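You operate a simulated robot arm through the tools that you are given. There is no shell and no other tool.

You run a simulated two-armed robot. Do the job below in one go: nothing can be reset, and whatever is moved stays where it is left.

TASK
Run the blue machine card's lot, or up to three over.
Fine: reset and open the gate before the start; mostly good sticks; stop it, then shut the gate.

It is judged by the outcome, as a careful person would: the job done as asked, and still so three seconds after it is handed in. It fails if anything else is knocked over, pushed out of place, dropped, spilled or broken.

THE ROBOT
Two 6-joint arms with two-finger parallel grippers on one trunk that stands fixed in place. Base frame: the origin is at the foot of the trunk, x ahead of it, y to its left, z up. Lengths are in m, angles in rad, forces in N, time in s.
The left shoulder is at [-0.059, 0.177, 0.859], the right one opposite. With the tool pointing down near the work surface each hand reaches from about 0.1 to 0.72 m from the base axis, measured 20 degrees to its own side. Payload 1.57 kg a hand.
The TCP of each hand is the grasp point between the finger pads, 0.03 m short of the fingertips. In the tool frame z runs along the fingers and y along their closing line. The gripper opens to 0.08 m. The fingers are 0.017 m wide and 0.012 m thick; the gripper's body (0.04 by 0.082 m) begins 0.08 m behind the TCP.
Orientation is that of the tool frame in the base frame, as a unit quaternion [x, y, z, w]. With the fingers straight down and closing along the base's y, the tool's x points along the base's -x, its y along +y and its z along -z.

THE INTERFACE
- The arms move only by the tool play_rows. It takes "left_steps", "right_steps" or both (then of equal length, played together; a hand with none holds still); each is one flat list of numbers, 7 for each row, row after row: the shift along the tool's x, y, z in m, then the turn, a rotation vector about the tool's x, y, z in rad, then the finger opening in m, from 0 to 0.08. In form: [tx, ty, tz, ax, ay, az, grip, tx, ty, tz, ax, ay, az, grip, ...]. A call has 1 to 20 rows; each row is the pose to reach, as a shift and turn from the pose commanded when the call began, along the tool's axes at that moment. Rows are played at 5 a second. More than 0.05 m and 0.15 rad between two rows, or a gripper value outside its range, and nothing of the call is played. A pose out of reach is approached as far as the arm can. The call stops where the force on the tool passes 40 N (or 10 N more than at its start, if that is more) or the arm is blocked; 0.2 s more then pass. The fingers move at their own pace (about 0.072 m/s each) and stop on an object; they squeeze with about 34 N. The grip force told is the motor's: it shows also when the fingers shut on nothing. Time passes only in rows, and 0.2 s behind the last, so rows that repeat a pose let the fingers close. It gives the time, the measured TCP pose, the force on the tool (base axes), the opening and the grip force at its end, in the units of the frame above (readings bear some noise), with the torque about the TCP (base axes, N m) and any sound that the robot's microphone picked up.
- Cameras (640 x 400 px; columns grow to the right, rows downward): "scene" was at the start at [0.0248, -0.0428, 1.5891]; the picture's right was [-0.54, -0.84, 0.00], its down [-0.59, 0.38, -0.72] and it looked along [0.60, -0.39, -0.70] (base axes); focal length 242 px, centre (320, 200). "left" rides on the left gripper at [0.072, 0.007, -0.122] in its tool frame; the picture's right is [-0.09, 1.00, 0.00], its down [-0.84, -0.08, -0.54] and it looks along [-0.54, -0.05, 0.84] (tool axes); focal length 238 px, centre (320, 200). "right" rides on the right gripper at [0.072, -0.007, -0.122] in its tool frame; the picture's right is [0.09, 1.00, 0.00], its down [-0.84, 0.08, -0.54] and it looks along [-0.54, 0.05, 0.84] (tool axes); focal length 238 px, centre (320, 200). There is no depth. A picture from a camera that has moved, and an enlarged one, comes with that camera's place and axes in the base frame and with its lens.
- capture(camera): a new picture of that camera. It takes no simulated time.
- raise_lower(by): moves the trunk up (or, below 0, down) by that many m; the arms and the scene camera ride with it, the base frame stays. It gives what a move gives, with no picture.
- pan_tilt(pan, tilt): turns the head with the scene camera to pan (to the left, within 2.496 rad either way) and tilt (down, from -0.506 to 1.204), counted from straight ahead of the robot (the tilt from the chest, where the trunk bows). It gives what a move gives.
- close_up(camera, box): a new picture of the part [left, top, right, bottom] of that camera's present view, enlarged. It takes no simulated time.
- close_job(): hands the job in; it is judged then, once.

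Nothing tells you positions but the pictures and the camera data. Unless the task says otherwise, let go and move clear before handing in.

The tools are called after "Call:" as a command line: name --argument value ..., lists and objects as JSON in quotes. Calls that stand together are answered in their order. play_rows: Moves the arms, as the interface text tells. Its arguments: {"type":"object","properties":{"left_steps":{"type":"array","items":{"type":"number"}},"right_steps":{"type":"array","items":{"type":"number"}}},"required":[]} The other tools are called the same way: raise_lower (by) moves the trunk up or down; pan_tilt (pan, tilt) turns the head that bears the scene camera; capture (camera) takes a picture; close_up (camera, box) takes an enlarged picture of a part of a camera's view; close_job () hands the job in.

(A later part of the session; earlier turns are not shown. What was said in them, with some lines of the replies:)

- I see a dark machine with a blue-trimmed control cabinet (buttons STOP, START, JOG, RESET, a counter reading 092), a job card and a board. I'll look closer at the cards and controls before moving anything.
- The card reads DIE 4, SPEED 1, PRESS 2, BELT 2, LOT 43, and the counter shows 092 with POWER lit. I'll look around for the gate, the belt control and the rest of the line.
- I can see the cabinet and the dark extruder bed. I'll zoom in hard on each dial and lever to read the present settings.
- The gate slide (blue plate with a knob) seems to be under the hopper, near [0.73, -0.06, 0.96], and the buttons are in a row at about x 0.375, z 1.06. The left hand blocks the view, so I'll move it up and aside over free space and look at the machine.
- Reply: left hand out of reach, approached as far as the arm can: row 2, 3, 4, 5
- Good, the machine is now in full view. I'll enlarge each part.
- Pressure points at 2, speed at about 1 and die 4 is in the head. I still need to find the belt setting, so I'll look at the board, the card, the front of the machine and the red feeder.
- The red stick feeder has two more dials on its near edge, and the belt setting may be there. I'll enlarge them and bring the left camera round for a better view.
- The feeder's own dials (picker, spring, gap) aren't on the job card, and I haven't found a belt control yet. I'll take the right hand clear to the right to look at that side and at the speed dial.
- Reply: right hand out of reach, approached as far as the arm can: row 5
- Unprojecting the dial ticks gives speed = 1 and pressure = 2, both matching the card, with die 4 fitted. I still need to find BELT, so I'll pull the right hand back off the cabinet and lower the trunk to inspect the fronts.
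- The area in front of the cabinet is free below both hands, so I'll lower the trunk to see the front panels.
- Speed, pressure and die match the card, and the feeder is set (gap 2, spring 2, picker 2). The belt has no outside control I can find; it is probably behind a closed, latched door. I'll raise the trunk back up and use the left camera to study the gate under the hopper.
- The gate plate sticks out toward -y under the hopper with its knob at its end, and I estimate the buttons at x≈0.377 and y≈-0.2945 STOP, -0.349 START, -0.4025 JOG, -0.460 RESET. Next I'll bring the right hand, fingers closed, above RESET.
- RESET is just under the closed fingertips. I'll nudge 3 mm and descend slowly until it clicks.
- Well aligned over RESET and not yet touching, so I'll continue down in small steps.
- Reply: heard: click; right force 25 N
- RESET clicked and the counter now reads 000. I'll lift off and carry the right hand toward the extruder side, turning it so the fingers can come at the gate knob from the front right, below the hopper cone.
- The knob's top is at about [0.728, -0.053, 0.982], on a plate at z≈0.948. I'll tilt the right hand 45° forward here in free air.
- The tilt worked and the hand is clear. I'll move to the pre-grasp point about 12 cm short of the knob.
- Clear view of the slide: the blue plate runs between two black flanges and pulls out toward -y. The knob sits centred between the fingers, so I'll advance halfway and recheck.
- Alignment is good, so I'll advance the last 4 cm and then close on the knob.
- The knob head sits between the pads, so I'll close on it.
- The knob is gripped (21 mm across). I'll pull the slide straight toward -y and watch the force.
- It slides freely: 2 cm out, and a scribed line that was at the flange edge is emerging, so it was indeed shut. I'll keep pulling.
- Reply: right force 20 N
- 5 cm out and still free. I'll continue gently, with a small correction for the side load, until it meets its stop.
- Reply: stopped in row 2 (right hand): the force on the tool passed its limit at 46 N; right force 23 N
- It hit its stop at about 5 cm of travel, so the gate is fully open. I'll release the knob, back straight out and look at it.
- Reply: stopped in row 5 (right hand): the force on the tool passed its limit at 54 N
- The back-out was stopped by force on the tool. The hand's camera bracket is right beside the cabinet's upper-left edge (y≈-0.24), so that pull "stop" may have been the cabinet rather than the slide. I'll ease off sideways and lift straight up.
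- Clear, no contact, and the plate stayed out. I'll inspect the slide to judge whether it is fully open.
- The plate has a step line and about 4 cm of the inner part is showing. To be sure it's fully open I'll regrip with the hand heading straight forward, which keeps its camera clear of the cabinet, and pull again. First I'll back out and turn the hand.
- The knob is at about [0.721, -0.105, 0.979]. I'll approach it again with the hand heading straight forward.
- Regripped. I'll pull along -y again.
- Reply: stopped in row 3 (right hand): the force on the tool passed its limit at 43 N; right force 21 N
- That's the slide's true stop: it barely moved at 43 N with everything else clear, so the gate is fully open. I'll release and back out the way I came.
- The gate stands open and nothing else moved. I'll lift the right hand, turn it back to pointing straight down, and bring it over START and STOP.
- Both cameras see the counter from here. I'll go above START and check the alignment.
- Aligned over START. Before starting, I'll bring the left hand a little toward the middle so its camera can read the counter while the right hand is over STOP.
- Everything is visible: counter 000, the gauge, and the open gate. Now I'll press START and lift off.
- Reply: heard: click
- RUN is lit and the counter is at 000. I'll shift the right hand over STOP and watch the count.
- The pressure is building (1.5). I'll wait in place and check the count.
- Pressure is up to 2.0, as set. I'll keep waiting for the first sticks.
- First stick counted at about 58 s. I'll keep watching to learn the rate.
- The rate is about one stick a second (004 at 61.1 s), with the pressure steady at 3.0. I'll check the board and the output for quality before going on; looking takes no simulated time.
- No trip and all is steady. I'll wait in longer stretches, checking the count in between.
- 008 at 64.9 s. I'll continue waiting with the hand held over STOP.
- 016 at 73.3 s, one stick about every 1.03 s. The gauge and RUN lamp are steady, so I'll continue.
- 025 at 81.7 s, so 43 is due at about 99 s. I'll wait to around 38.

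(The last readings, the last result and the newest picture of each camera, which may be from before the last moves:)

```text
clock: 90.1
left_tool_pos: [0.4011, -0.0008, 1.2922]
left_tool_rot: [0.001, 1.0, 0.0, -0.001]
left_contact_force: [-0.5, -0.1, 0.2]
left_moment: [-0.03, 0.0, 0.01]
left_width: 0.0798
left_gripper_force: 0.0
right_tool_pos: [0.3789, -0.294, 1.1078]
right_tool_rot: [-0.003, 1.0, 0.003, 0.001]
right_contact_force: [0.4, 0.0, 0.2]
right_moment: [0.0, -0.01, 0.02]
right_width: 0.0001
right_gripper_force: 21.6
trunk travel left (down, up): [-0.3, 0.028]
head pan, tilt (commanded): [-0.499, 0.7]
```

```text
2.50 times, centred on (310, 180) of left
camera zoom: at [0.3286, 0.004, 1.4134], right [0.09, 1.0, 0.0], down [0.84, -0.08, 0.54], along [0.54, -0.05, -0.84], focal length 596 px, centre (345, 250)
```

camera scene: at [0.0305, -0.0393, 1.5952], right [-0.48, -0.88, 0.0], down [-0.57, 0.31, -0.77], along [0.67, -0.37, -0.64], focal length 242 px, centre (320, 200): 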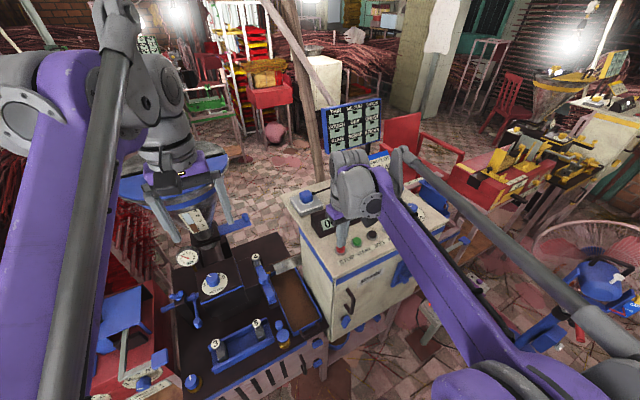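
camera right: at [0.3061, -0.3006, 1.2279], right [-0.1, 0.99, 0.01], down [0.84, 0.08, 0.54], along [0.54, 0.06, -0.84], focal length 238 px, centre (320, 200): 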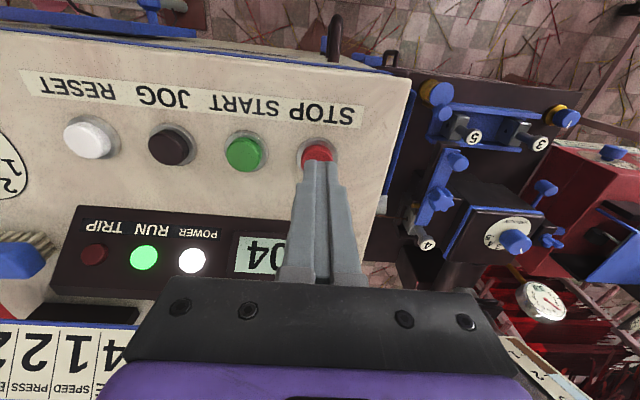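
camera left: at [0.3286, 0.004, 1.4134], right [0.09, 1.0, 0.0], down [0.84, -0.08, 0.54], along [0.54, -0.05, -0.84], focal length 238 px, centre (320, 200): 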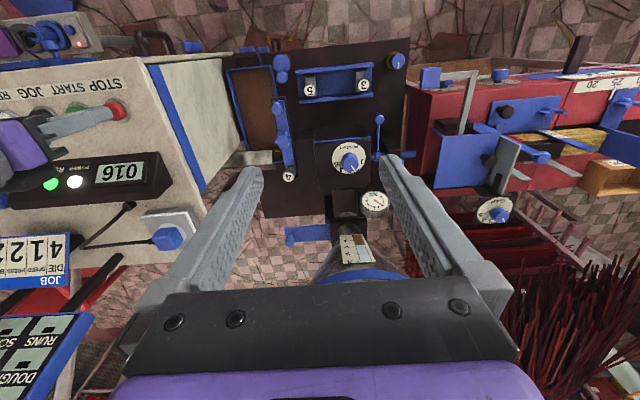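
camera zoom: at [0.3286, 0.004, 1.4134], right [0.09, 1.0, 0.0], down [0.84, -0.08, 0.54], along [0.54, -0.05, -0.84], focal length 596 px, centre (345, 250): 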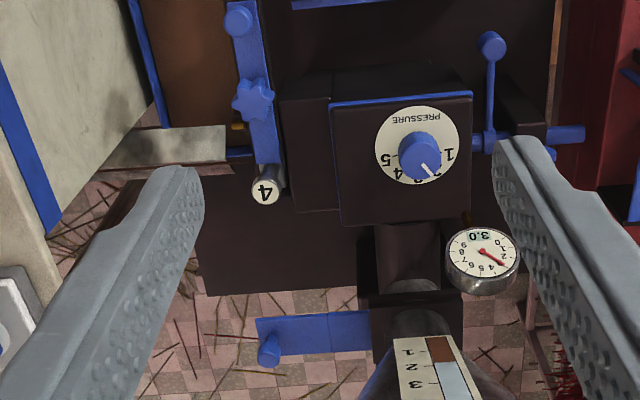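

033 at 90.1 s. I'll wait another 7 s, bringing the fingertips down to just above STOP.

Call:
play_rows --right_steps '[0, 0, 0, 0, 0, 0, 0.0, 0, 0, 0, 0, 0, 0, 0.0, 0, 0, 0, 0, 0, 0, 0.0, 0, 0, 0, 0, 0, 0, 0.0, 0, 0, 0, 0, 0, 0, 0.0, 0, 0, 0, 0, 0, 0, 0.0, 0, 0, 0, 0, 0, 0, 0.0, 0, 0, 0, 0, 0, 0, 0.0, 0, 0, 0, 0, 0, 0, 0.0, 0, 0, 0, 0, 0, 0, 0.0, 0, 0, 0, 0, 0, 0, 0.0, 0, 0, 0, 0, 0, 0, 0.0, 0, 0, 0, 0, 0, 0, 0.0, 0, 0, 0, 0, 0, 0, 0.0, 0, 0, 0, 0, 0, 0, 0.0, 0, 0, 0, 0, 0, 0, 0.0, 0, 0, 0, 0, 0, 0, 0.0, 0, 0, 0, 0, 0, 0, 0.0, 0, 0, 0, 0, 0, 0, 0.0, 0, 0, 0, 0, 0, 0, 0.0]'

Call:
close_up --camera "left" --box '[0, 80, 240, 230]'

Call:
play_rows --right_steps '[0, 0, 0.003, 0, 0, 0, 0.0, 0, 0, 0.006, 0, 0, 0, 0.0, 0, 0, 0.009, 0, 0, 0, 0.0, 0.001, 0, 0.012, 0, 0, 0, 0.0, 0.001, 0, 0.012, 0, 0, 0, 0.0, 0.001, 0, 0.012, 0, 0, 0, 0.0, 0.001, 0, 0.012, 0, 0, 0, 0.0, 0.001, 0, 0.012, 0, 0, 0, 0.0, 0.001, 0, 0.012, 0, 0, 0, 0.0, 0.001, 0, 0.012, 0, 0, 0, 0.0, 0.001, 0, 0.012, 0, 0, 0, 0.0]'

Call:
close_up --camera "left" --box '[0, 80, 240, 230]'

```text
clock: 94.3
left_tool_pos: [0.4006, -0.0015, 1.2919]
left_tool_rot: [0.001, 1.0, 0.0, -0.001]
left_contact_force: [0.1, 0.1, 0.6]
left_moment: [-0.01, 0.01, 0.0]
left_width: 0.08
left_gripper_force: 0.0
right_tool_pos: [0.3774, -0.2945, 1.1072]
right_tool_rot: [-0.003, 1.0, 0.003, 0.0]
right_contact_force: [0.0, -0.2, 0.4]
right_moment: [0.0, 0.0, 0.01]
right_width: 0.0
right_gripper_force: 21.9
trunk travel left (down, up): [-0.3, 0.028]
head pan, tilt (commanded): [-0.499, 0.7]
```

```text
2.67 times, centred on (120, 155) of left
camera zoom: at [0.3286, 0.004, 1.4134], right [0.09, 1.0, 0.0], down [0.84, -0.08, 0.54], along [0.54, -0.05, -0.84], focal length 636 px, centre (853, 320)
```

zoom: 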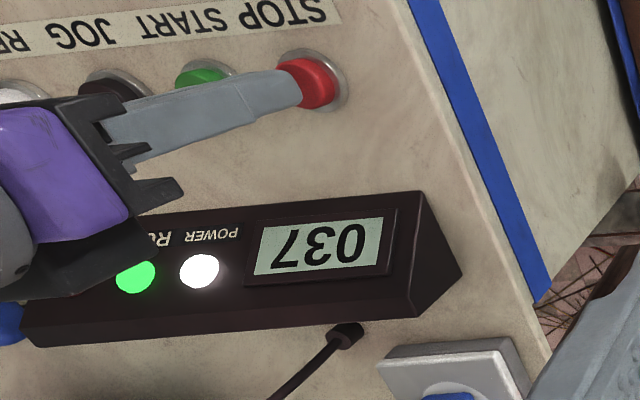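

```text
clock: 96.7
left_tool_pos: [0.4019, -0.0022, 1.2918]
left_tool_rot: [0.001, 1.0, -0.001, -0.001]
left_contact_force: [-0.4, -0.2, 0.6]
left_moment: [0.0, -0.03, -0.01]
left_width: 0.0797
left_gripper_force: 0.0
right_tool_pos: [0.3746, -0.2942, 1.0952]
right_tool_rot: [-0.004, 1.0, 0.002, 0.001]
right_contact_force: [-0.1, -0.6, -0.4]
right_moment: [0.01, 0.01, -0.01]
right_width: 0.0
right_gripper_force: 21.3
trunk travel left (down, up): [-0.3, 0.028]
head pan, tilt (commanded): [-0.499, 0.7]
```

```text
2.67 times, centred on (120, 155) of left
camera zoom: at [0.3286, 0.004, 1.4134], right [0.09, 1.0, 0.0], down [0.84, -0.08, 0.54], along [0.54, -0.05, -0.84], focal length 636 px, centre (853, 320)
```

zoom: 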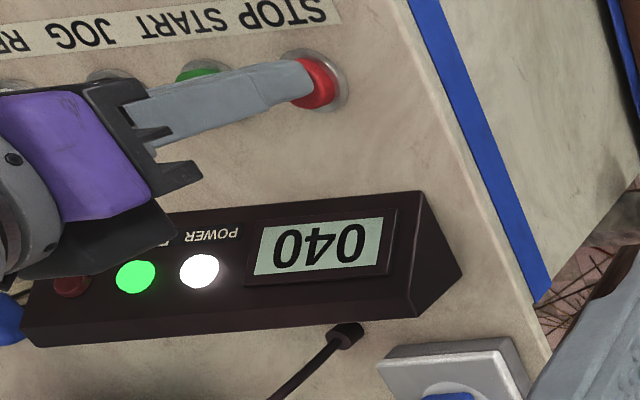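

040 at 96.7 s, with the fingers just above STOP. I'll wait a little over 2.8 s.

Call:
play_rows --right_steps '[0, 0, 0, 0, 0, 0, 0.0, 0, 0, 0, 0, 0, 0, 0.0, 0, 0, 0, 0, 0, 0, 0.0, 0, 0, 0, 0, 0, 0, 0.0, 0, 0, 0, 0, 0, 0, 0.0, 0, 0, 0, 0, 0, 0, 0.0, 0, 0, 0, 0, 0, 0, 0.0, 0, 0, 0, 0, 0, 0, 0.0, 0, 0, 0, 0, 0, 0, 0.0, 0, 0, 0, 0, 0, 0, 0.0, 0, 0, 0, 0, 0, 0, 0.0, 0, 0, 0, 0, 0, 0, 0.0, 0, 0, 0, 0, 0, 0, 0.0]'

Call:
close_up --camera "left" --box '[0, 80, 240, 230]'

```text
clock: 99.5
left_tool_pos: [0.4017, -0.0016, 1.292]
left_tool_rot: [0.0, 1.0, 0.0, -0.001]
left_contact_force: [-0.2, 0.1, -1.5]
left_moment: [0.0, -0.01, -0.02]
left_width: 0.0799
left_gripper_force: 0.1
right_tool_pos: [0.3742, -0.2949, 1.0939]
right_tool_rot: [-0.003, 1.0, 0.004, 0.001]
right_contact_force: [0.4, 0.7, 0.2]
right_moment: [0.02, 0.02, -0.02]
right_width: 0.0
right_gripper_force: 21.4
trunk travel left (down, up): [-0.3, 0.028]
head pan, tilt (commanded): [-0.499, 0.7]
```

```text
2.67 times, centred on (120, 155) of left
camera zoom: at [0.3286, 0.004, 1.4134], right [0.09, 1.0, 0.0], down [0.84, -0.08, 0.54], along [0.54, -0.05, -0.84], focal length 636 px, centre (853, 320)
```

zoom: 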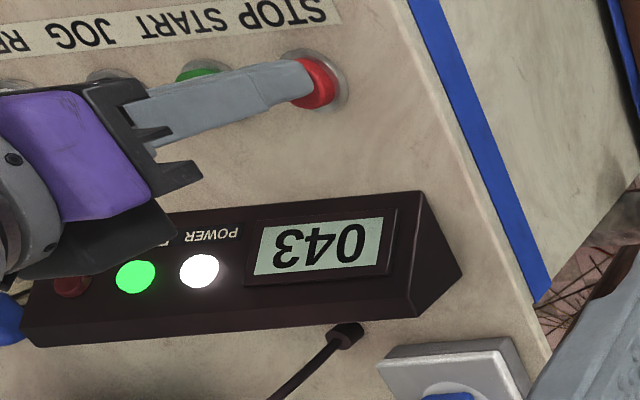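

043 reached, so I'll press STOP now.

Call:
play_rows --right_steps '[0, 0, 0.006, 0, 0, 0, 0.0, 0, 0, 0.011, 0, 0, 0, 0.0, 0, 0, 0.0135, 0, 0, 0, 0.0]'

Call:
close_up --camera "left" --box '[0, 80, 240, 230]'

```text
clock: 100.3
left_tool_pos: [0.3996, -0.001, 1.2926]
left_tool_rot: [0.0, 1.0, 0.001, 0.0]
left_contact_force: [0.8, 0.1, -0.3]
left_moment: [-0.03, -0.02, -0.01]
left_width: 0.0799
left_gripper_force: 0.0
right_tool_pos: [0.3744, -0.2944, 1.0833]
right_tool_rot: [-0.004, 1.0, 0.002, 0.001]
right_contact_force: [7.0, -5.3, 33.3]
right_moment: [-0.16, -0.2, 0.02]
right_width: 0.0
right_gripper_force: 21.7
trunk travel left (down, up): [-0.3, 0.028]
head pan, tilt (commanded): [-0.499, 0.7]
heard: click
```

```text
2.67 times, centred on (120, 155) of left
camera zoom: at [0.3278, 0.0047, 1.4141], right [0.09, 1.0, 0.0], down [0.84, -0.08, 0.54], along [0.54, -0.05, -0.84], focal length 636 px, centre (853, 320)
```

zoom: 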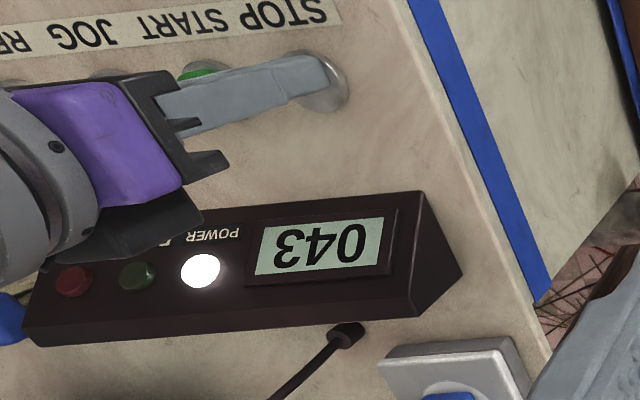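

STOP clicked: RUN is off and the count is 043. I'll lift off STOP and move the left hand back to the left out of the way.

Call:
play_rows --left_steps '[-0.004, 0.035, 0.004, 0, 0, 0, 0.08, -0.008, 0.07, 0.008, 0, 0, 0, 0.08, -0.012, 0.105, 0.012, 0, 0, 0, 0.08, -0.014, 0.14, 0.016, 0, 0, 0, 0.08, -0.015, 0.173, 0.02, 0, 0, 0, 0.08]' --right_steps '[0, 0, -0.02, 0, 0, 0, 0.0, 0, 0, -0.055, 0, 0, 0, 0.0, 0, 0, -0.09, 0, 0, 0, 0.0, -0.01, 0.0, -0.125, 0, 0, 0, 0.0, -0.03, 0.02, -0.16, 0, 0, 0, 0.0]'

Call:
pan_tilt --pan -0.051 --tilt 0.649

Call:
capture --camera "scene"

Call:
capture --camera "right"

```text
clock: 101.5
left_tool_pos: [0.4152, 0.1749, 1.2714]
left_tool_rot: [0.001, 1.0, 0.0, -0.001]
left_contact_force: [-0.4, 0.3, -0.4]
left_moment: [-0.04, 0.0, 0.01]
left_width: 0.0798
left_gripper_force: 0.0
right_tool_pos: [0.4051, -0.276, 1.242]
right_tool_rot: [-0.003, 1.0, 0.002, 0.0]
right_contact_force: [0.8, 0.4, -0.4]
right_moment: [-0.01, 0.01, 0.01]
right_width: 0.0
right_gripper_force: 21.3
trunk travel left (down, up): [-0.3, 0.028]
head pan, tilt (commanded): [-0.499, 0.7]
```

```text
clock: 102.4
left_tool_pos: [0.4161, 0.1736, 1.2721]
left_tool_rot: [0.0, 1.0, 0.001, -0.001]
left_contact_force: [-0.5, 0.0, -0.5]
left_moment: [-0.01, 0.01, -0.04]
left_width: 0.0799
left_gripper_force: 0.0
right_tool_pos: [0.4045, -0.2767, 1.241]
right_tool_rot: [-0.004, 1.0, 0.003, 0.001]
right_contact_force: [-0.3, 0.0, -0.5]
right_moment: [0.0, 0.02, -0.01]
right_width: 0.0002
right_gripper_force: 21.3
trunk travel left (down, up): [-0.3, 0.028]
head pan, tilt (commanded): [-0.051, 0.649]
```

```text
taken
camera scene: at [0.0427, -0.0029, 1.5995], right [-0.05, -1.0, 0.0], down [-0.6, 0.03, -0.8], along [0.8, -0.04, -0.6], focal length 242 px, centre (320, 200)
```

scene: 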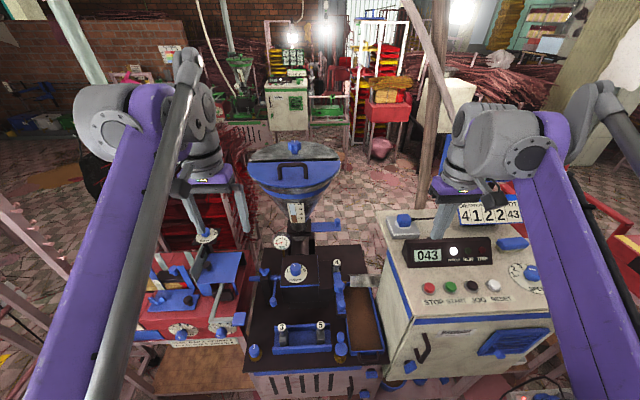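

```text
taken
camera right: at [0.3333, -0.2838, 1.3629], right [-0.1, 0.99, 0.01], down [0.84, 0.08, 0.54], along [0.54, 0.06, -0.84], focal length 238 px, centre (320, 200)
```

right: 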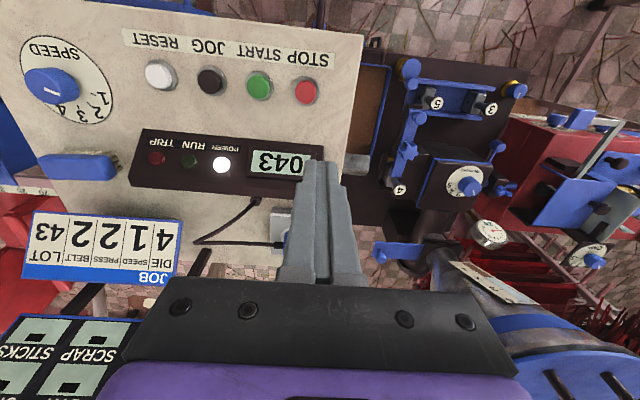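

The counter holds at 043 and the machine is stopped. Now the gate: I'll yaw the hand 0.4 rad, which stays clear of both cabinet and hopper over the whole stroke, and tilt it forward.

Call:
play_rows --right_steps '[0, 0.02, 0, 0, 0, -0.131, 0.0, 0, 0.04, 0, 0, 0, -0.262, 0.0, 0, 0.066, 0, 0, 0, -0.394, 0.0]'

Call:
play_rows --right_steps '[0, 0, 0, 0, -0.131, 0, 0.0, 0, 0, 0, 0, -0.262, 0, 0.0, 0, 0, 0, 0, -0.393, 0, 0.02, 0, 0, 0, 0, -0.524, 0, 0.05, 0, 0, 0, 0, -0.655, 0, 0.05, 0, 0, 0, 0, -0.785, 0, 0.05]'

Call:
capture --camera "scene"

Call:
capture --camera "right"

```text
clock: 103.2
left_tool_pos: [0.4149, 0.1737, 1.2719]
left_tool_rot: [0.0, 1.0, 0.0, -0.001]
left_contact_force: [0.4, 0.9, -0.4]
left_moment: [-0.01, -0.03, -0.03]
left_width: 0.0799
left_gripper_force: 0.1
right_tool_pos: [0.4036, -0.2109, 1.2411]
right_tool_rot: [-0.199, 0.98, 0.002, 0.001]
right_contact_force: [-0.6, -1.2, -0.2]
right_moment: [0.03, 0.0, -0.03]
right_width: 0.0001
right_gripper_force: 21.8
trunk travel left (down, up): [-0.3, 0.028]
head pan, tilt (commanded): [-0.051, 0.649]
```

```text
clock: 104.6
left_tool_pos: [0.4141, 0.1734, 1.2729]
left_tool_rot: [0.0, 1.0, -0.001, -0.001]
left_contact_force: [0.1, 0.0, 1.2]
left_moment: [-0.02, -0.01, -0.01]
left_width: 0.0802
left_gripper_force: 0.0
right_tool_pos: [0.403, -0.2097, 1.2407]
right_tool_rot: [-0.183, 0.904, 0.078, 0.377]
right_contact_force: [-0.4, -0.3, 0.1]
right_moment: [0.0, 0.0, 0.03]
right_width: 0.05
right_gripper_force: 0.0
trunk travel left (down, up): [-0.3, 0.028]
head pan, tilt (commanded): [-0.051, 0.649]
```

```text
taken
camera scene: at [0.0419, -0.003, 1.5995], right [-0.05, -1.0, 0.0], down [-0.6, 0.03, -0.8], along [0.8, -0.04, -0.6], focal length 242 px, centre (320, 200)
```

scene: 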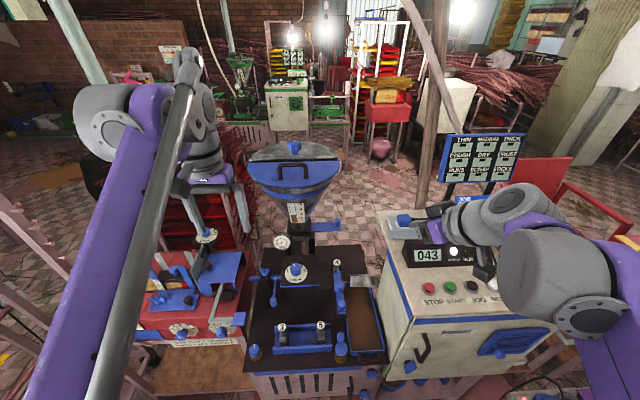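

```text
taken
camera right: at [0.2801, -0.2692, 1.2752], right [-0.45, 0.89, -0.06], down [0.16, 0.15, 0.98], along [0.88, 0.43, -0.21], focal length 238 px, centre (320, 200)
```

right: 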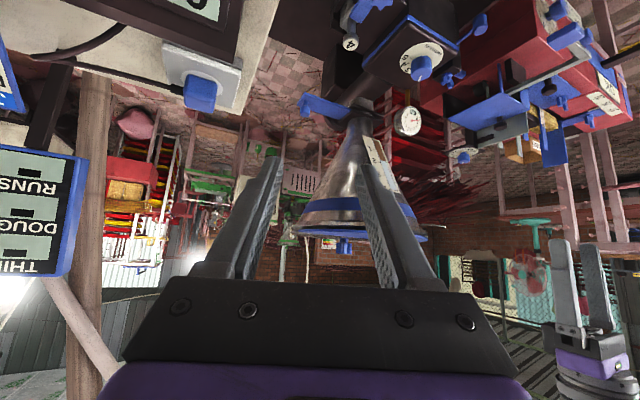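

Call:
play_rows --right_steps '[-0.007, -0.004, 0.042, 0, 0, 0, 0.05, -0.014, -0.008, 0.083, 0, 0, 0, 0.05, -0.021, -0.012, 0.125, 0, 0, 0, 0.05, -0.029, -0.016, 0.167, 0, 0, 0, 0.05, -0.036, -0.02, 0.209, 0, 0, 0, 0.05, -0.043, -0.024, 0.25, 0, 0, 0, 0.05, -0.05, -0.0275, 0.292, 0, 0, 0, 0.05]'

Call:
capture --camera "right"

Call:
close_up --camera "scene" --box '[250, 150, 410, 270]'

```text
clock: 106.2
left_tool_pos: [0.4173, 0.1728, 1.272]
left_tool_rot: [0.0, 1.0, 0.0, -0.002]
left_contact_force: [0.2, 0.8, 0.3]
left_moment: [0.0, 0.02, -0.01]
left_width: 0.08
left_gripper_force: 0.0
right_tool_pos: [0.6378, -0.1392, 1.0692]
right_tool_rot: [-0.184, 0.905, 0.079, 0.376]
right_contact_force: [0.6, 0.4, -0.2]
right_moment: [-0.01, 0.02, 0.01]
right_width: 0.0501
right_gripper_force: 0.1
trunk travel left (down, up): [-0.3, 0.028]
head pan, tilt (commanded): [-0.051, 0.649]
```

```text
taken
camera right: at [0.5156, -0.1984, 1.1033], right [-0.45, 0.89, -0.06], down [0.16, 0.15, 0.98], along [0.88, 0.43, -0.21], focal length 238 px, centre (320, 200)
```

right: 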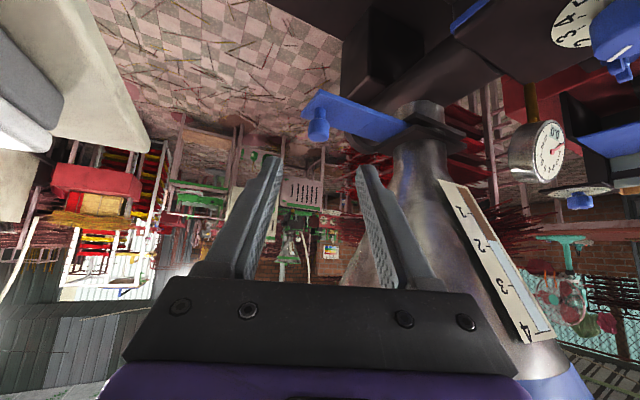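

```text
3.33 times, centred on (330, 210) of scene
camera zoom: at [0.0443, -0.0031, 1.5995], right [-0.05, -1.0, 0.0], down [-0.6, 0.03, -0.8], along [0.79, -0.04, -0.61], focal length 808 px, centre (287, 167)
```

zoom: 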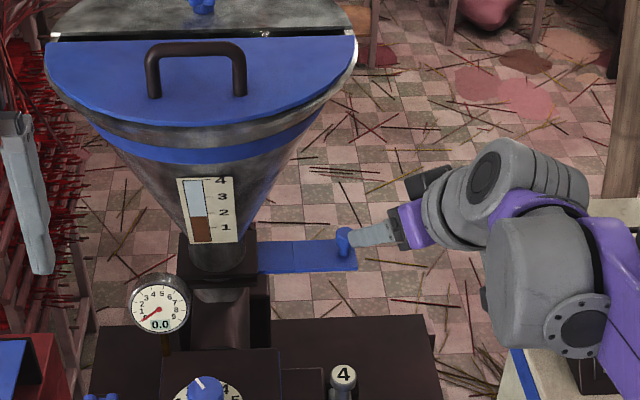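

The gauge is back to 0.0 and the knob is dead ahead. I'll close in on it.

Call:
play_rows --right_steps '[0, -0.001, 0.03, 0, 0, 0, 0.05, 0, -0.002, 0.055, 0, 0, 0, 0.05, 0, -0.002, 0.08, 0, 0, 0, 0.05]'

Call:
capture --camera "right"

```text
clock: 107.0
left_tool_pos: [0.4159, 0.1734, 1.2721]
left_tool_rot: [0.001, 1.0, 0.0, -0.001]
left_contact_force: [0.1, 0.1, -0.1]
left_moment: [-0.03, 0.03, 0.0]
left_width: 0.08
left_gripper_force: 0.1
right_tool_pos: [0.6919, -0.1199, 1.0129]
right_tool_rot: [-0.183, 0.905, 0.078, 0.376]
right_contact_force: [1.9, -0.8, -1.0]
right_moment: [-0.01, 0.0, 0.02]
right_width: 0.0501
right_gripper_force: 0.1
trunk travel left (down, up): [-0.3, 0.028]
head pan, tilt (commanded): [-0.051, 0.649]
```

```text
taken
camera right: at [0.5685, -0.1794, 1.0472], right [-0.45, 0.89, -0.06], down [0.16, 0.15, 0.98], along [0.88, 0.43, -0.21], focal length 238 px, centre (320, 200)
```

right: 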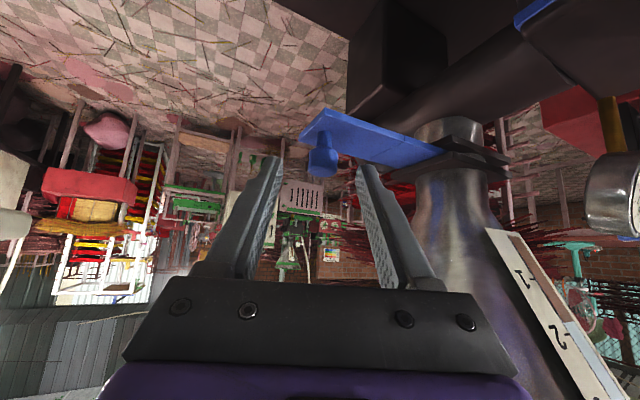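

Call:
play_rows --right_steps '[0, 0, 0.012, 0, 0, 0, 0.05, 0, 0.001, 0.024, 0, 0, 0, 0.05, 0, 0.001, 0.0355, 0, 0, 0, 0.05, 0, 0.001, 0.0355, 0, 0, 0, 0.03, 0, 0.001, 0.0355, 0, 0, 0, 0.01, 0, 0.001, 0.0355, 0, 0, 0, 0.01]'

Call:
close_up --camera "right" --box '[240, 80, 480, 240]'

```text
clock: 108.4
left_tool_pos: [0.4152, 0.1747, 1.2728]
left_tool_rot: [0.0, 1.0, -0.001, -0.001]
left_contact_force: [-0.2, 0.7, 0.1]
left_moment: [0.0, 0.03, 0.01]
left_width: 0.0799
left_gripper_force: 0.0
right_tool_pos: [0.7129, -0.1083, 0.9894]
right_tool_rot: [-0.183, 0.905, 0.079, 0.377]
right_contact_force: [-0.6, 5.0, -3.8]
right_moment: [-0.24, -0.58, -0.05]
right_width: 0.0215
right_gripper_force: 34.4
trunk travel left (down, up): [-0.3, 0.028]
head pan, tilt (commanded): [-0.051, 0.649]
```

```text
2.50 times, centred on (360, 160) of right
camera zoom: at [0.5908, -0.1675, 1.0238], right [-0.45, 0.89, -0.06], down [0.16, 0.15, 0.98], along [0.88, 0.43, -0.21], focal length 596 px, centre (220, 300)
```

zoom: 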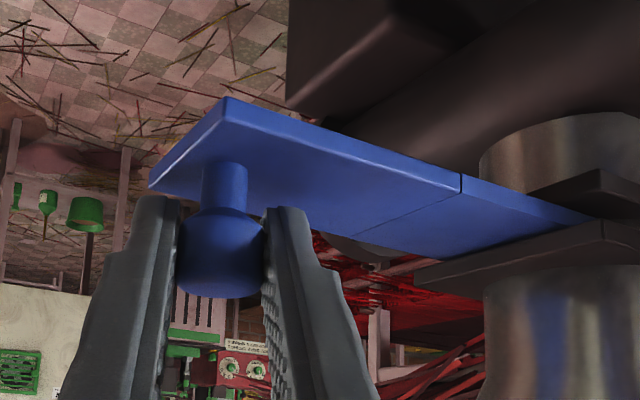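

Gripped. I'll push the slide in along +y.

Call:
play_rows --right_steps '[-0.00138, 0.0046, 0.00138, 0, 0, 0, 0.01, -0.00275, 0.0092, 0.00275, 0, 0, 0, 0.01, -0.0055, 0.0184, 0.0055, 0, 0, 0, 0.01, -0.00825, 0.0276, 0.00825, 0, 0, 0, 0.01]'

Call:
capture --camera "right"

Call:
close_up --camera "scene" --box '[250, 150, 410, 270]'

```text
clock: 109.4
left_tool_pos: [0.4155, 0.1735, 1.273]
left_tool_rot: [0.001, 1.0, 0.0, -0.002]
left_contact_force: [0.5, 0.0, -0.6]
left_moment: [0.0, -0.02, -0.02]
left_width: 0.0801
left_gripper_force: 0.1
right_tool_pos: [0.7134, -0.0781, 0.9902]
right_tool_rot: [-0.182, 0.905, 0.078, 0.377]
right_contact_force: [6.5, 0.3, 2.8]
right_moment: [-0.5, -0.37, -0.17]
right_width: 0.0213
right_gripper_force: 34.4
trunk travel left (down, up): [-0.3, 0.028]
head pan, tilt (commanded): [-0.051, 0.649]
```

```text
taken
camera right: at [0.5906, -0.1375, 1.0237], right [-0.45, 0.89, -0.06], down [0.16, 0.15, 0.98], along [0.88, 0.43, -0.21], focal length 238 px, centre (320, 200)
```

right: 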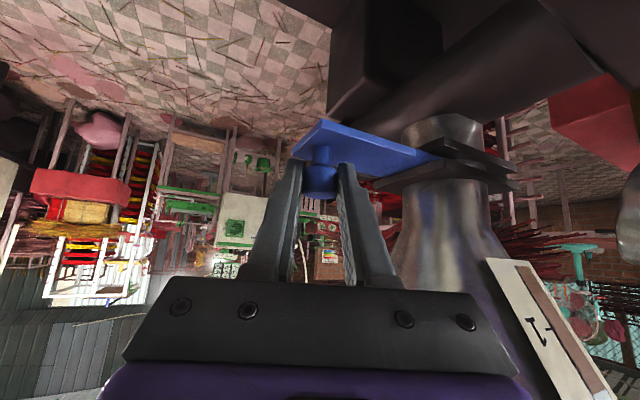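

```text
3.33 times, centred on (330, 210) of scene
camera zoom: at [0.0433, -0.0027, 1.5996], right [-0.05, -1.0, 0.0], down [-0.6, 0.03, -0.8], along [0.8, -0.04, -0.6], focal length 808 px, centre (287, 167)
```

zoom: 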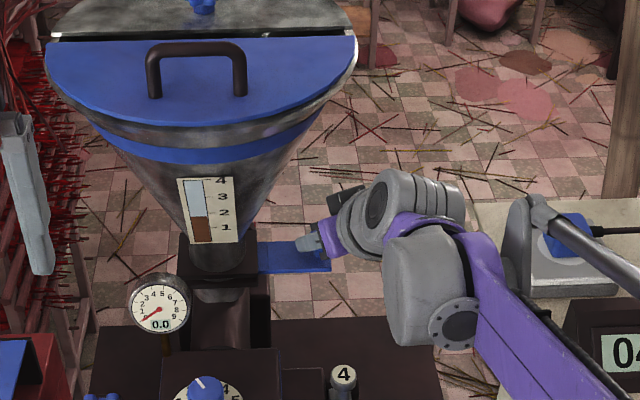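

3 cm in; about 2 cm remain. I'll push on until it meets the closed stop.

Call:
play_rows --right_steps '[-0.0022, 0.0074, 0.0022, 0, 0, 0, 0.01, -0.0044, 0.0147, 0.0044, 0, 0, 0, 0.01, -0.0058, 0.0193, 0.0058, 0, 0, 0, 0.01, -0.0069, 0.023, 0.0069, 0, 0, 0, 0.01, -0.008, 0.0267, 0.008, 0, 0, 0, 0.01]'

Call:
capture --camera "right"

Call:
close_up --camera "scene" --box '[250, 150, 410, 270]'

```text
clock: 110.6
left_tool_pos: [0.4146, 0.1685, 1.2728]
left_tool_rot: [0.002, 1.0, 0.002, -0.002]
left_contact_force: [0.2, -0.4, -0.4]
left_moment: [0.0, 0.0, -0.01]
left_width: 0.0799
left_gripper_force: 0.1
right_tool_pos: [0.7134, -0.0586, 0.9905]
right_tool_rot: [-0.181, 0.905, 0.077, 0.376]
right_contact_force: [-6.3, -36.6, -6.0]
right_moment: [-1.3, 0.54, -0.43]
right_width: 0.0214
right_gripper_force: 34.3
trunk travel left (down, up): [-0.3, 0.028]
head pan, tilt (commanded): [-0.051, 0.649]
```

```text
taken
camera right: at [0.5904, -0.1165, 1.024], right [-0.44, 0.89, -0.06], down [0.16, 0.15, 0.98], along [0.88, 0.42, -0.21], focal length 238 px, centre (320, 200)
```

right: 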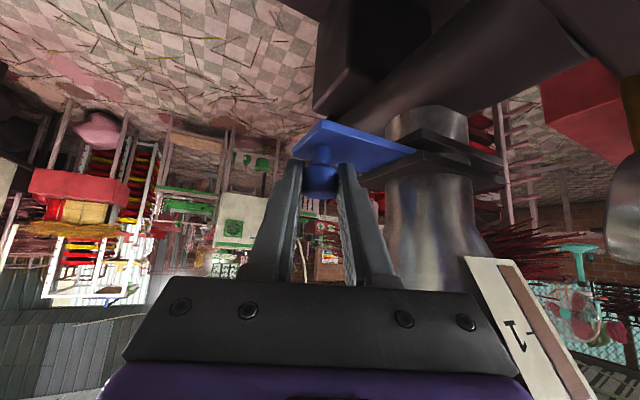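

```text
3.33 times, centred on (330, 210) of scene
camera zoom: at [0.0422, -0.0092, 1.5994], right [-0.05, -1.0, 0.0], down [-0.6, 0.03, -0.8], along [0.8, -0.04, -0.6], focal length 808 px, centre (287, 167)
```

zoom: 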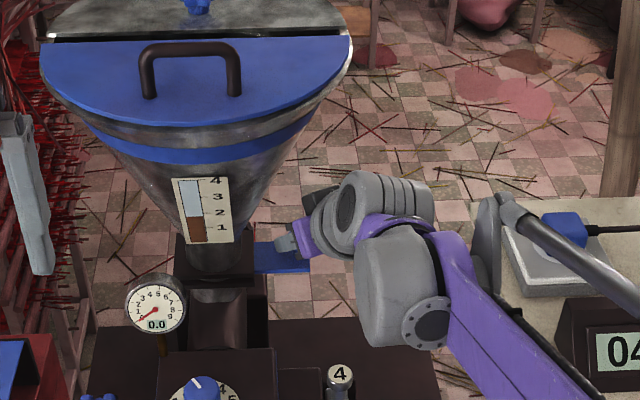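

It's met a firm stop (about 37 N). I'll inspect the step line at the flange before letting go.

Call:
close_up --camera "right" --box '[270, 80, 510, 240]'

Call:
close_up --camera "left" --box '[180, 150, 380, 290]'

Call:
capture --camera "scene"

```text
2.50 times, centred on (390, 160) of right
camera zoom: at [0.5904, -0.1165, 1.024], right [-0.44, 0.89, -0.06], down [0.16, 0.15, 0.98], along [0.88, 0.42, -0.21], focal length 596 px, centre (145, 300)
```

zoom: 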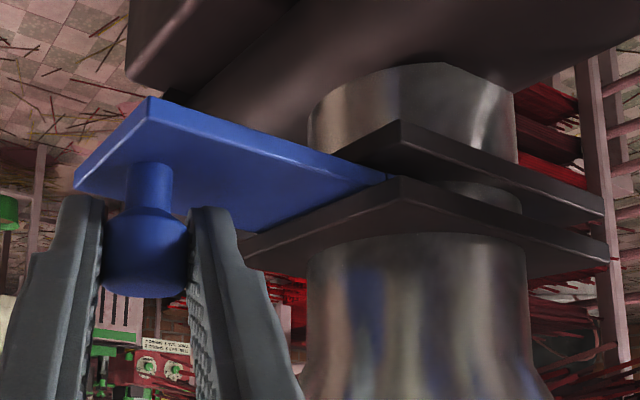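

```text
2.86 times, centred on (280, 220) of left
camera zoom: at [0.3423, 0.1736, 1.3942], right [0.09, 1.0, 0.0], down [0.84, -0.08, 0.54], along [0.54, -0.05, -0.84], focal length 681 px, centre (434, 143)
```

zoom: 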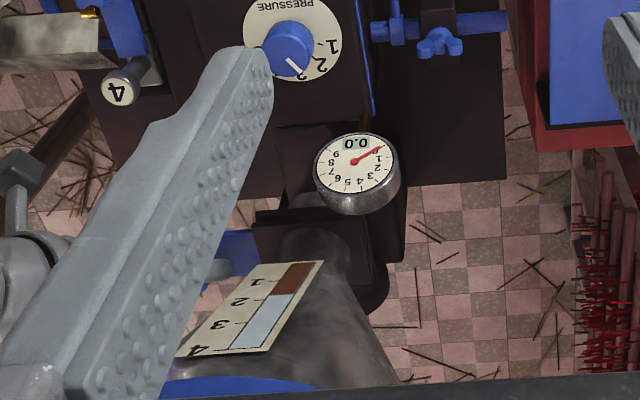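

```text
taken
camera scene: at [0.0422, -0.0092, 1.5994], right [-0.05, -1.0, 0.0], down [-0.6, 0.03, -0.8], along [0.8, -0.04, -0.6], focal length 242 px, centre (320, 200)
```

scene: 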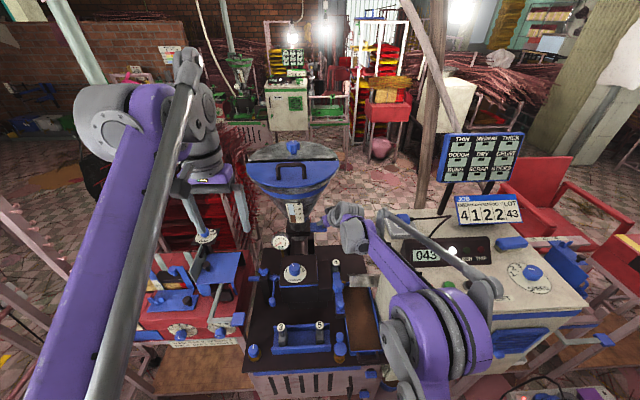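

The step line is flush at the flange, as it was at the start, so the gate is shut. I'll take the load off, open slightly and back straight out.

Call:
play_rows --right_steps '[0.0012, -0.004, -0.0012, 0, 0, 0, 0.01, 0.0023, -0.0076, -0.0023, 0, 0, 0, 0.01, 0.0023, -0.0076, -0.0023, 0, 0, 0, 0.03, 0.0023, -0.0076, -0.0023, 0, 0, 0, 0.038, 0.0023, -0.0076, -0.0023, 0, 0, 0, 0.038]'

Call:
close_up --camera "right" --box '[240, 80, 480, 240]'

```text
clock: 111.8
left_tool_pos: [0.4159, 0.1732, 1.2717]
left_tool_rot: [0.001, 1.0, 0.0, -0.001]
left_contact_force: [-0.2, -0.1, 0.2]
left_moment: [0.0, -0.04, -0.01]
left_width: 0.08
left_gripper_force: 0.0
right_tool_pos: [0.7136, -0.0574, 0.9911]
right_tool_rot: [-0.184, 0.905, 0.079, 0.376]
right_contact_force: [-0.1, 0.3, 0.7]
right_moment: [-0.01, 0.01, -0.01]
right_width: 0.038
right_gripper_force: 0.2
trunk travel left (down, up): [-0.3, 0.028]
head pan, tilt (commanded): [-0.051, 0.649]
```

```text
2.50 times, centred on (360, 160) of right
camera zoom: at [0.5902, -0.1166, 1.0249], right [-0.45, 0.89, -0.06], down [0.16, 0.15, 0.98], along [0.88, 0.43, -0.21], focal length 596 px, centre (220, 300)
```

zoom: 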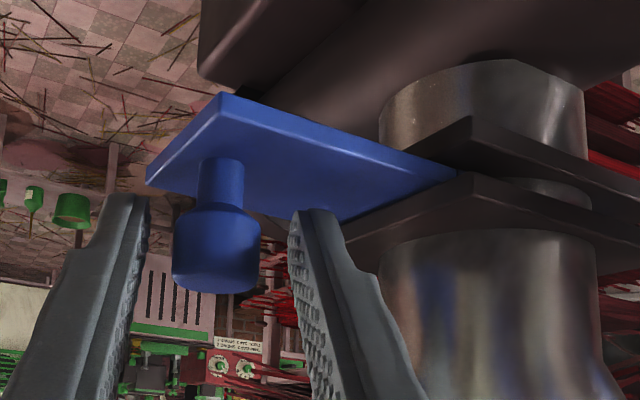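

The fingers are free of the knob. I'll back out along the approach line.

Call:
play_rows --right_steps '[0, 0, -0.02, 0, 0, 0, 0.038, 0, 0, -0.05, 0, 0, 0, 0.038, 0, 0, -0.09, 0, 0, 0, 0.038, 0.0, -0.005, -0.13, 0, 0, 0, 0.038, 0.01, -0.01, -0.17, 0, 0, 0, 0.03, 0.02, -0.01, -0.21, 0, 0, 0, 0.02, 0.03, -0.01, -0.255, 0, 0, 0, 0.02]'

Call:
close_up --camera "scene" --box '[250, 170, 410, 280]'

Call:
capture --camera "right"

Call:
capture --camera "scene"

```text
clock: 113.4
left_tool_pos: [0.4122, 0.1729, 1.2727]
left_tool_rot: [0.0, 1.0, 0.0, 0.0]
left_contact_force: [0.0, -0.9, -0.4]
left_moment: [0.05, 0.01, 0.0]
left_width: 0.08
left_gripper_force: 0.2
right_tool_pos: [0.5293, -0.148, 1.1517]
right_tool_rot: [-0.184, 0.904, 0.079, 0.377]
right_contact_force: [-0.2, -0.1, 0.6]
right_moment: [-0.01, 0.01, 0.02]
right_width: 0.0199
right_gripper_force: 0.1
trunk travel left (down, up): [-0.3, 0.028]
head pan, tilt (commanded): [-0.051, 0.649]
```

```text
3.64 times, centred on (330, 225) of scene
camera zoom: at [0.0408, -0.0033, 1.5995], right [-0.05, -1.0, 0.0], down [-0.6, 0.03, -0.8], along [0.8, -0.04, -0.6], focal length 882 px, centre (284, 109)
```

zoom: 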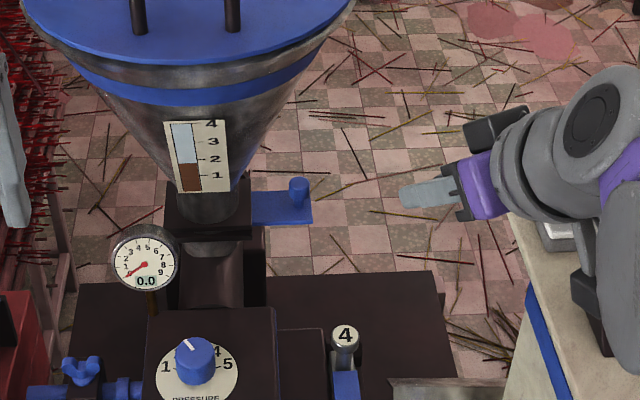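

```text
taken
camera right: at [0.4063, -0.2073, 1.1861], right [-0.45, 0.89, -0.06], down [0.16, 0.15, 0.98], along [0.88, 0.43, -0.21], focal length 238 px, centre (320, 200)
```

right: 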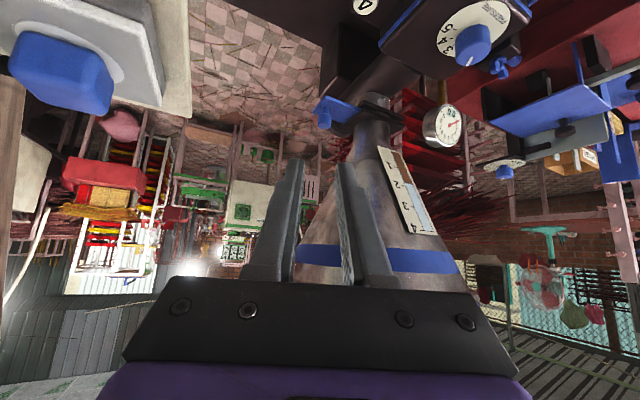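

```text
taken
camera scene: at [0.0408, -0.0033, 1.5995], right [-0.05, -1.0, 0.0], down [-0.6, 0.03, -0.8], along [0.8, -0.04, -0.6], focal length 242 px, centre (320, 200)
```

scene: 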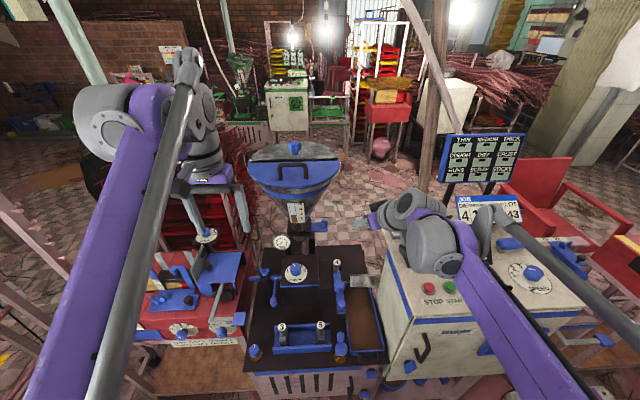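

The gate is shut and its projection looks the same as at the start. I'll bring the right hand up, level it and go to a clear resting place above the cabinet, then do a final check.

Call:
play_rows --right_steps '[0.0067, -0.0045, -0.042, 0, 0, 0, 0.02, 0.0134, -0.009, -0.084, 0, 0, 0, 0.02, 0.02, -0.0134, -0.126, 0, 0, 0, 0.02, 0.0267, -0.0178, -0.168, 0, 0, 0, 0.02, 0.0267, -0.0178, -0.168, 0, 0.131, 0, 0.04, 0.0267, -0.0178, -0.168, 0, 0.262, 0, 0.06, 0.0267, -0.0178, -0.168, 0, 0.393, 0, 0.08, 0.0267, -0.0178, -0.168, 0, 0.524, 0, 0.08, 0.0267, -0.0178, -0.168, 0, 0.655, 0, 0.08, 0.0267, -0.0178, -0.168, 0, 0.785, 0, 0.08]'

Call:
play_rows --right_steps '[0.01, -0.03, -0.02, 0, 0, 0.131, 0.08, 0.02, -0.06, -0.04, 0, 0, 0.262, 0.08, 0.03, -0.09, -0.05, 0, 0, 0.394, 0.08]'

Call:
capture --camera "right"

Call:
capture --camera "scene"

```text
clock: 115.6
left_tool_pos: [0.4158, 0.1736, 1.2729]
left_tool_rot: [0.001, 1.0, -0.001, -0.001]
left_contact_force: [-0.2, -0.5, 0.2]
left_moment: [0.0, 0.03, 0.02]
left_width: 0.0801
left_gripper_force: 0.1
right_tool_pos: [0.4125, -0.218, 1.247]
right_tool_rot: [-0.199, 0.98, 0.002, -0.001]
right_contact_force: [-0.6, -1.1, -0.1]
right_moment: [0.0, 0.02, -0.02]
right_width: 0.08
right_gripper_force: 0.0
trunk travel left (down, up): [-0.3, 0.028]
head pan, tilt (commanded): [-0.051, 0.649]
```

```text
clock: 116.4
left_tool_pos: [0.4155, 0.1731, 1.2722]
left_tool_rot: [0.001, 1.0, -0.001, -0.001]
left_contact_force: [1.3, 0.2, 0.0]
left_moment: [0.02, -0.04, -0.02]
left_width: 0.0802
left_gripper_force: 0.1
right_tool_pos: [0.4169, -0.3131, 1.2951]
right_tool_rot: [-0.003, 1.0, 0.004, 0.001]
right_contact_force: [-0.9, -0.5, -0.3]
right_moment: [0.04, 0.02, -0.02]
right_width: 0.0801
right_gripper_force: 0.1
trunk travel left (down, up): [-0.3, 0.028]
head pan, tilt (commanded): [-0.051, 0.649]
```

```text
taken
camera right: at [0.3454, -0.3195, 1.4171], right [-0.1, 1.0, 0.01], down [0.84, 0.08, 0.54], along [0.54, 0.06, -0.84], focal length 238 px, centre (320, 200)
```

right: 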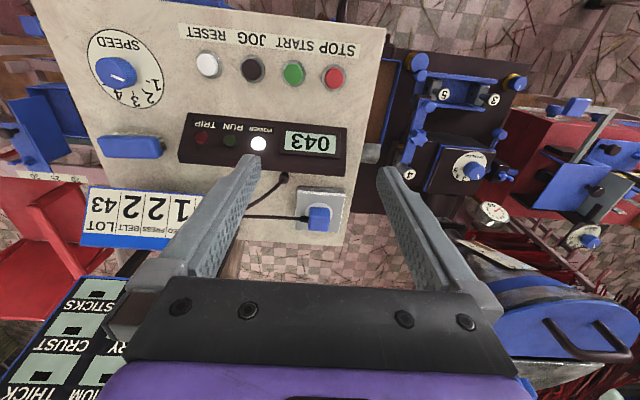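

```text
taken
camera scene: at [0.043, -0.0042, 1.5995], right [-0.05, -1.0, 0.0], down [-0.6, 0.03, -0.8], along [0.8, -0.04, -0.6], focal length 242 px, centre (320, 200)
```

scene: 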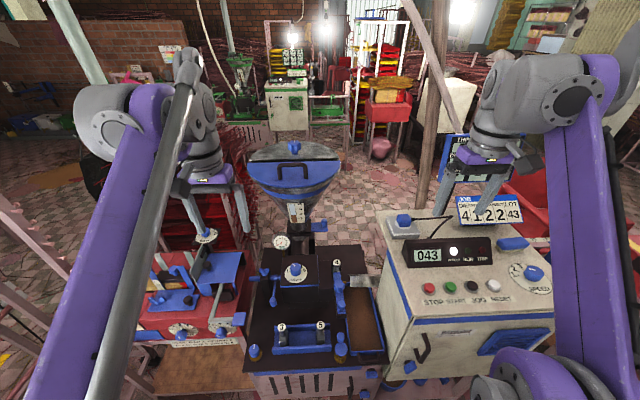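

The counter reads 043, RUN and TRIP are off, and POWER is on. I'll return the right hand to its starting place and take a last close look at the gate and the cabinet top.

Call:
play_rows --right_steps '[0.03, -0.01, -0.005, 0, 0, 0, 0.08, 0.06, -0.02, -0.01, 0, 0, 0, 0.08, 0.085, -0.028, -0.015, 0, 0, 0, 0.08, 0.085, -0.028, -0.015, 0, 0, 0, 0.08]'

Call:
close_up --camera "scene" --box '[240, 130, 400, 270]'

Call:
close_up --camera "scene" --box '[370, 180, 570, 320]'

Call:
capture --camera "right"

```text
clock: 117.4
left_tool_pos: [0.4157, 0.1732, 1.2731]
left_tool_rot: [0.001, 1.0, 0.0, -0.001]
left_contact_force: [0.7, 0.5, -1.2]
left_moment: [0.02, 0.02, -0.01]
left_width: 0.08
left_gripper_force: 0.1
right_tool_pos: [0.332, -0.3419, 1.3122]
right_tool_rot: [-0.004, 1.0, 0.003, 0.001]
right_contact_force: [0.4, 0.7, -0.4]
right_moment: [-0.01, 0.01, -0.05]
right_width: 0.0799
right_gripper_force: 0.1
trunk travel left (down, up): [-0.3, 0.028]
head pan, tilt (commanded): [-0.051, 0.649]
```

```text
2.86 times, centred on (320, 200) of scene
camera zoom: at [0.0431, -0.0033, 1.5995], right [-0.05, -1.0, 0.0], down [-0.6, 0.03, -0.8], along [0.8, -0.04, -0.6], focal length 693 px, centre (320, 200)
```

zoom: 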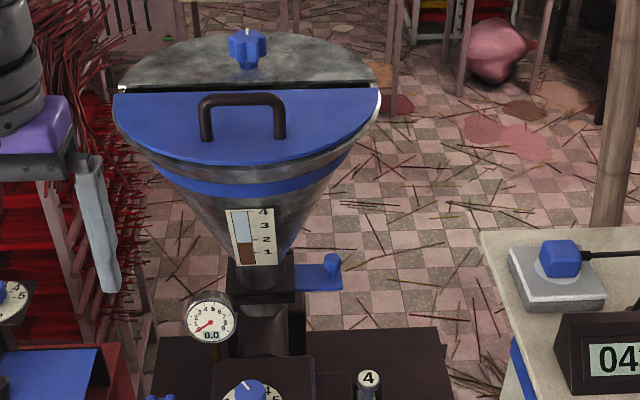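

```text
2.86 times, centred on (470, 250) of scene
camera zoom: at [0.0431, -0.0033, 1.5995], right [-0.05, -1.0, 0.0], down [-0.6, 0.03, -0.8], along [0.8, -0.04, -0.6], focal length 693 px, centre (-109, 57)
```

zoom: 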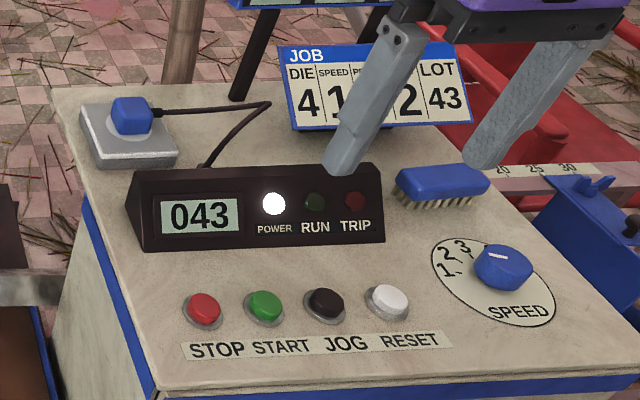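

```text
taken
camera right: at [0.2613, -0.3488, 1.4327], right [-0.1, 0.99, 0.01], down [0.84, 0.08, 0.54], along [0.54, 0.06, -0.84], focal length 238 px, centre (320, 200)
```

right: 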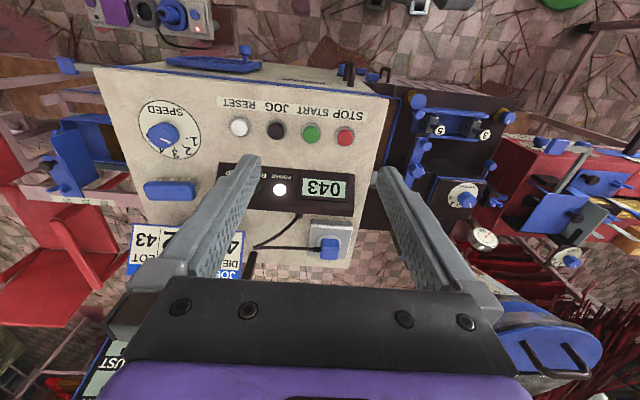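

The lot is run: the counter reads 043, the machine is stopped, the pressure is back to 0.0, the gate is shut, and both hands are clear with nothing else moved. I'm handing the job in.

Call:
close_job

```text
The job is handed in.
```

The blue machine ran the card's lot: the counter stopped at 043, which is the lot of 43 exactly.

- **Before the start:** I pressed RESET, which took the counter from 092 to 000, then pulled the gate open to its stop.
- **Settings:** die 4, speed 1 and pressure 2 already matched the card, so I changed nothing. I found no outside control for the belt, so its setting of 2 is unchecked.
- **The run:** the pressure held at 3.0 on the gauge and the TRIP lamp was off whenever it was in view. I could not see the finished sticks, so I can't confirm they are mostly good.
- **After:** I pressed STOP at 043, then pushed the gate shut until it met its closed stop. The gauge is back at 0.0.

While I was opening the gate, the right hand bumped something, most likely the cabinet's left edge. I backed off at once, and nothing looks moved or damaged in the last pictures. Both hands are clear of the machine.
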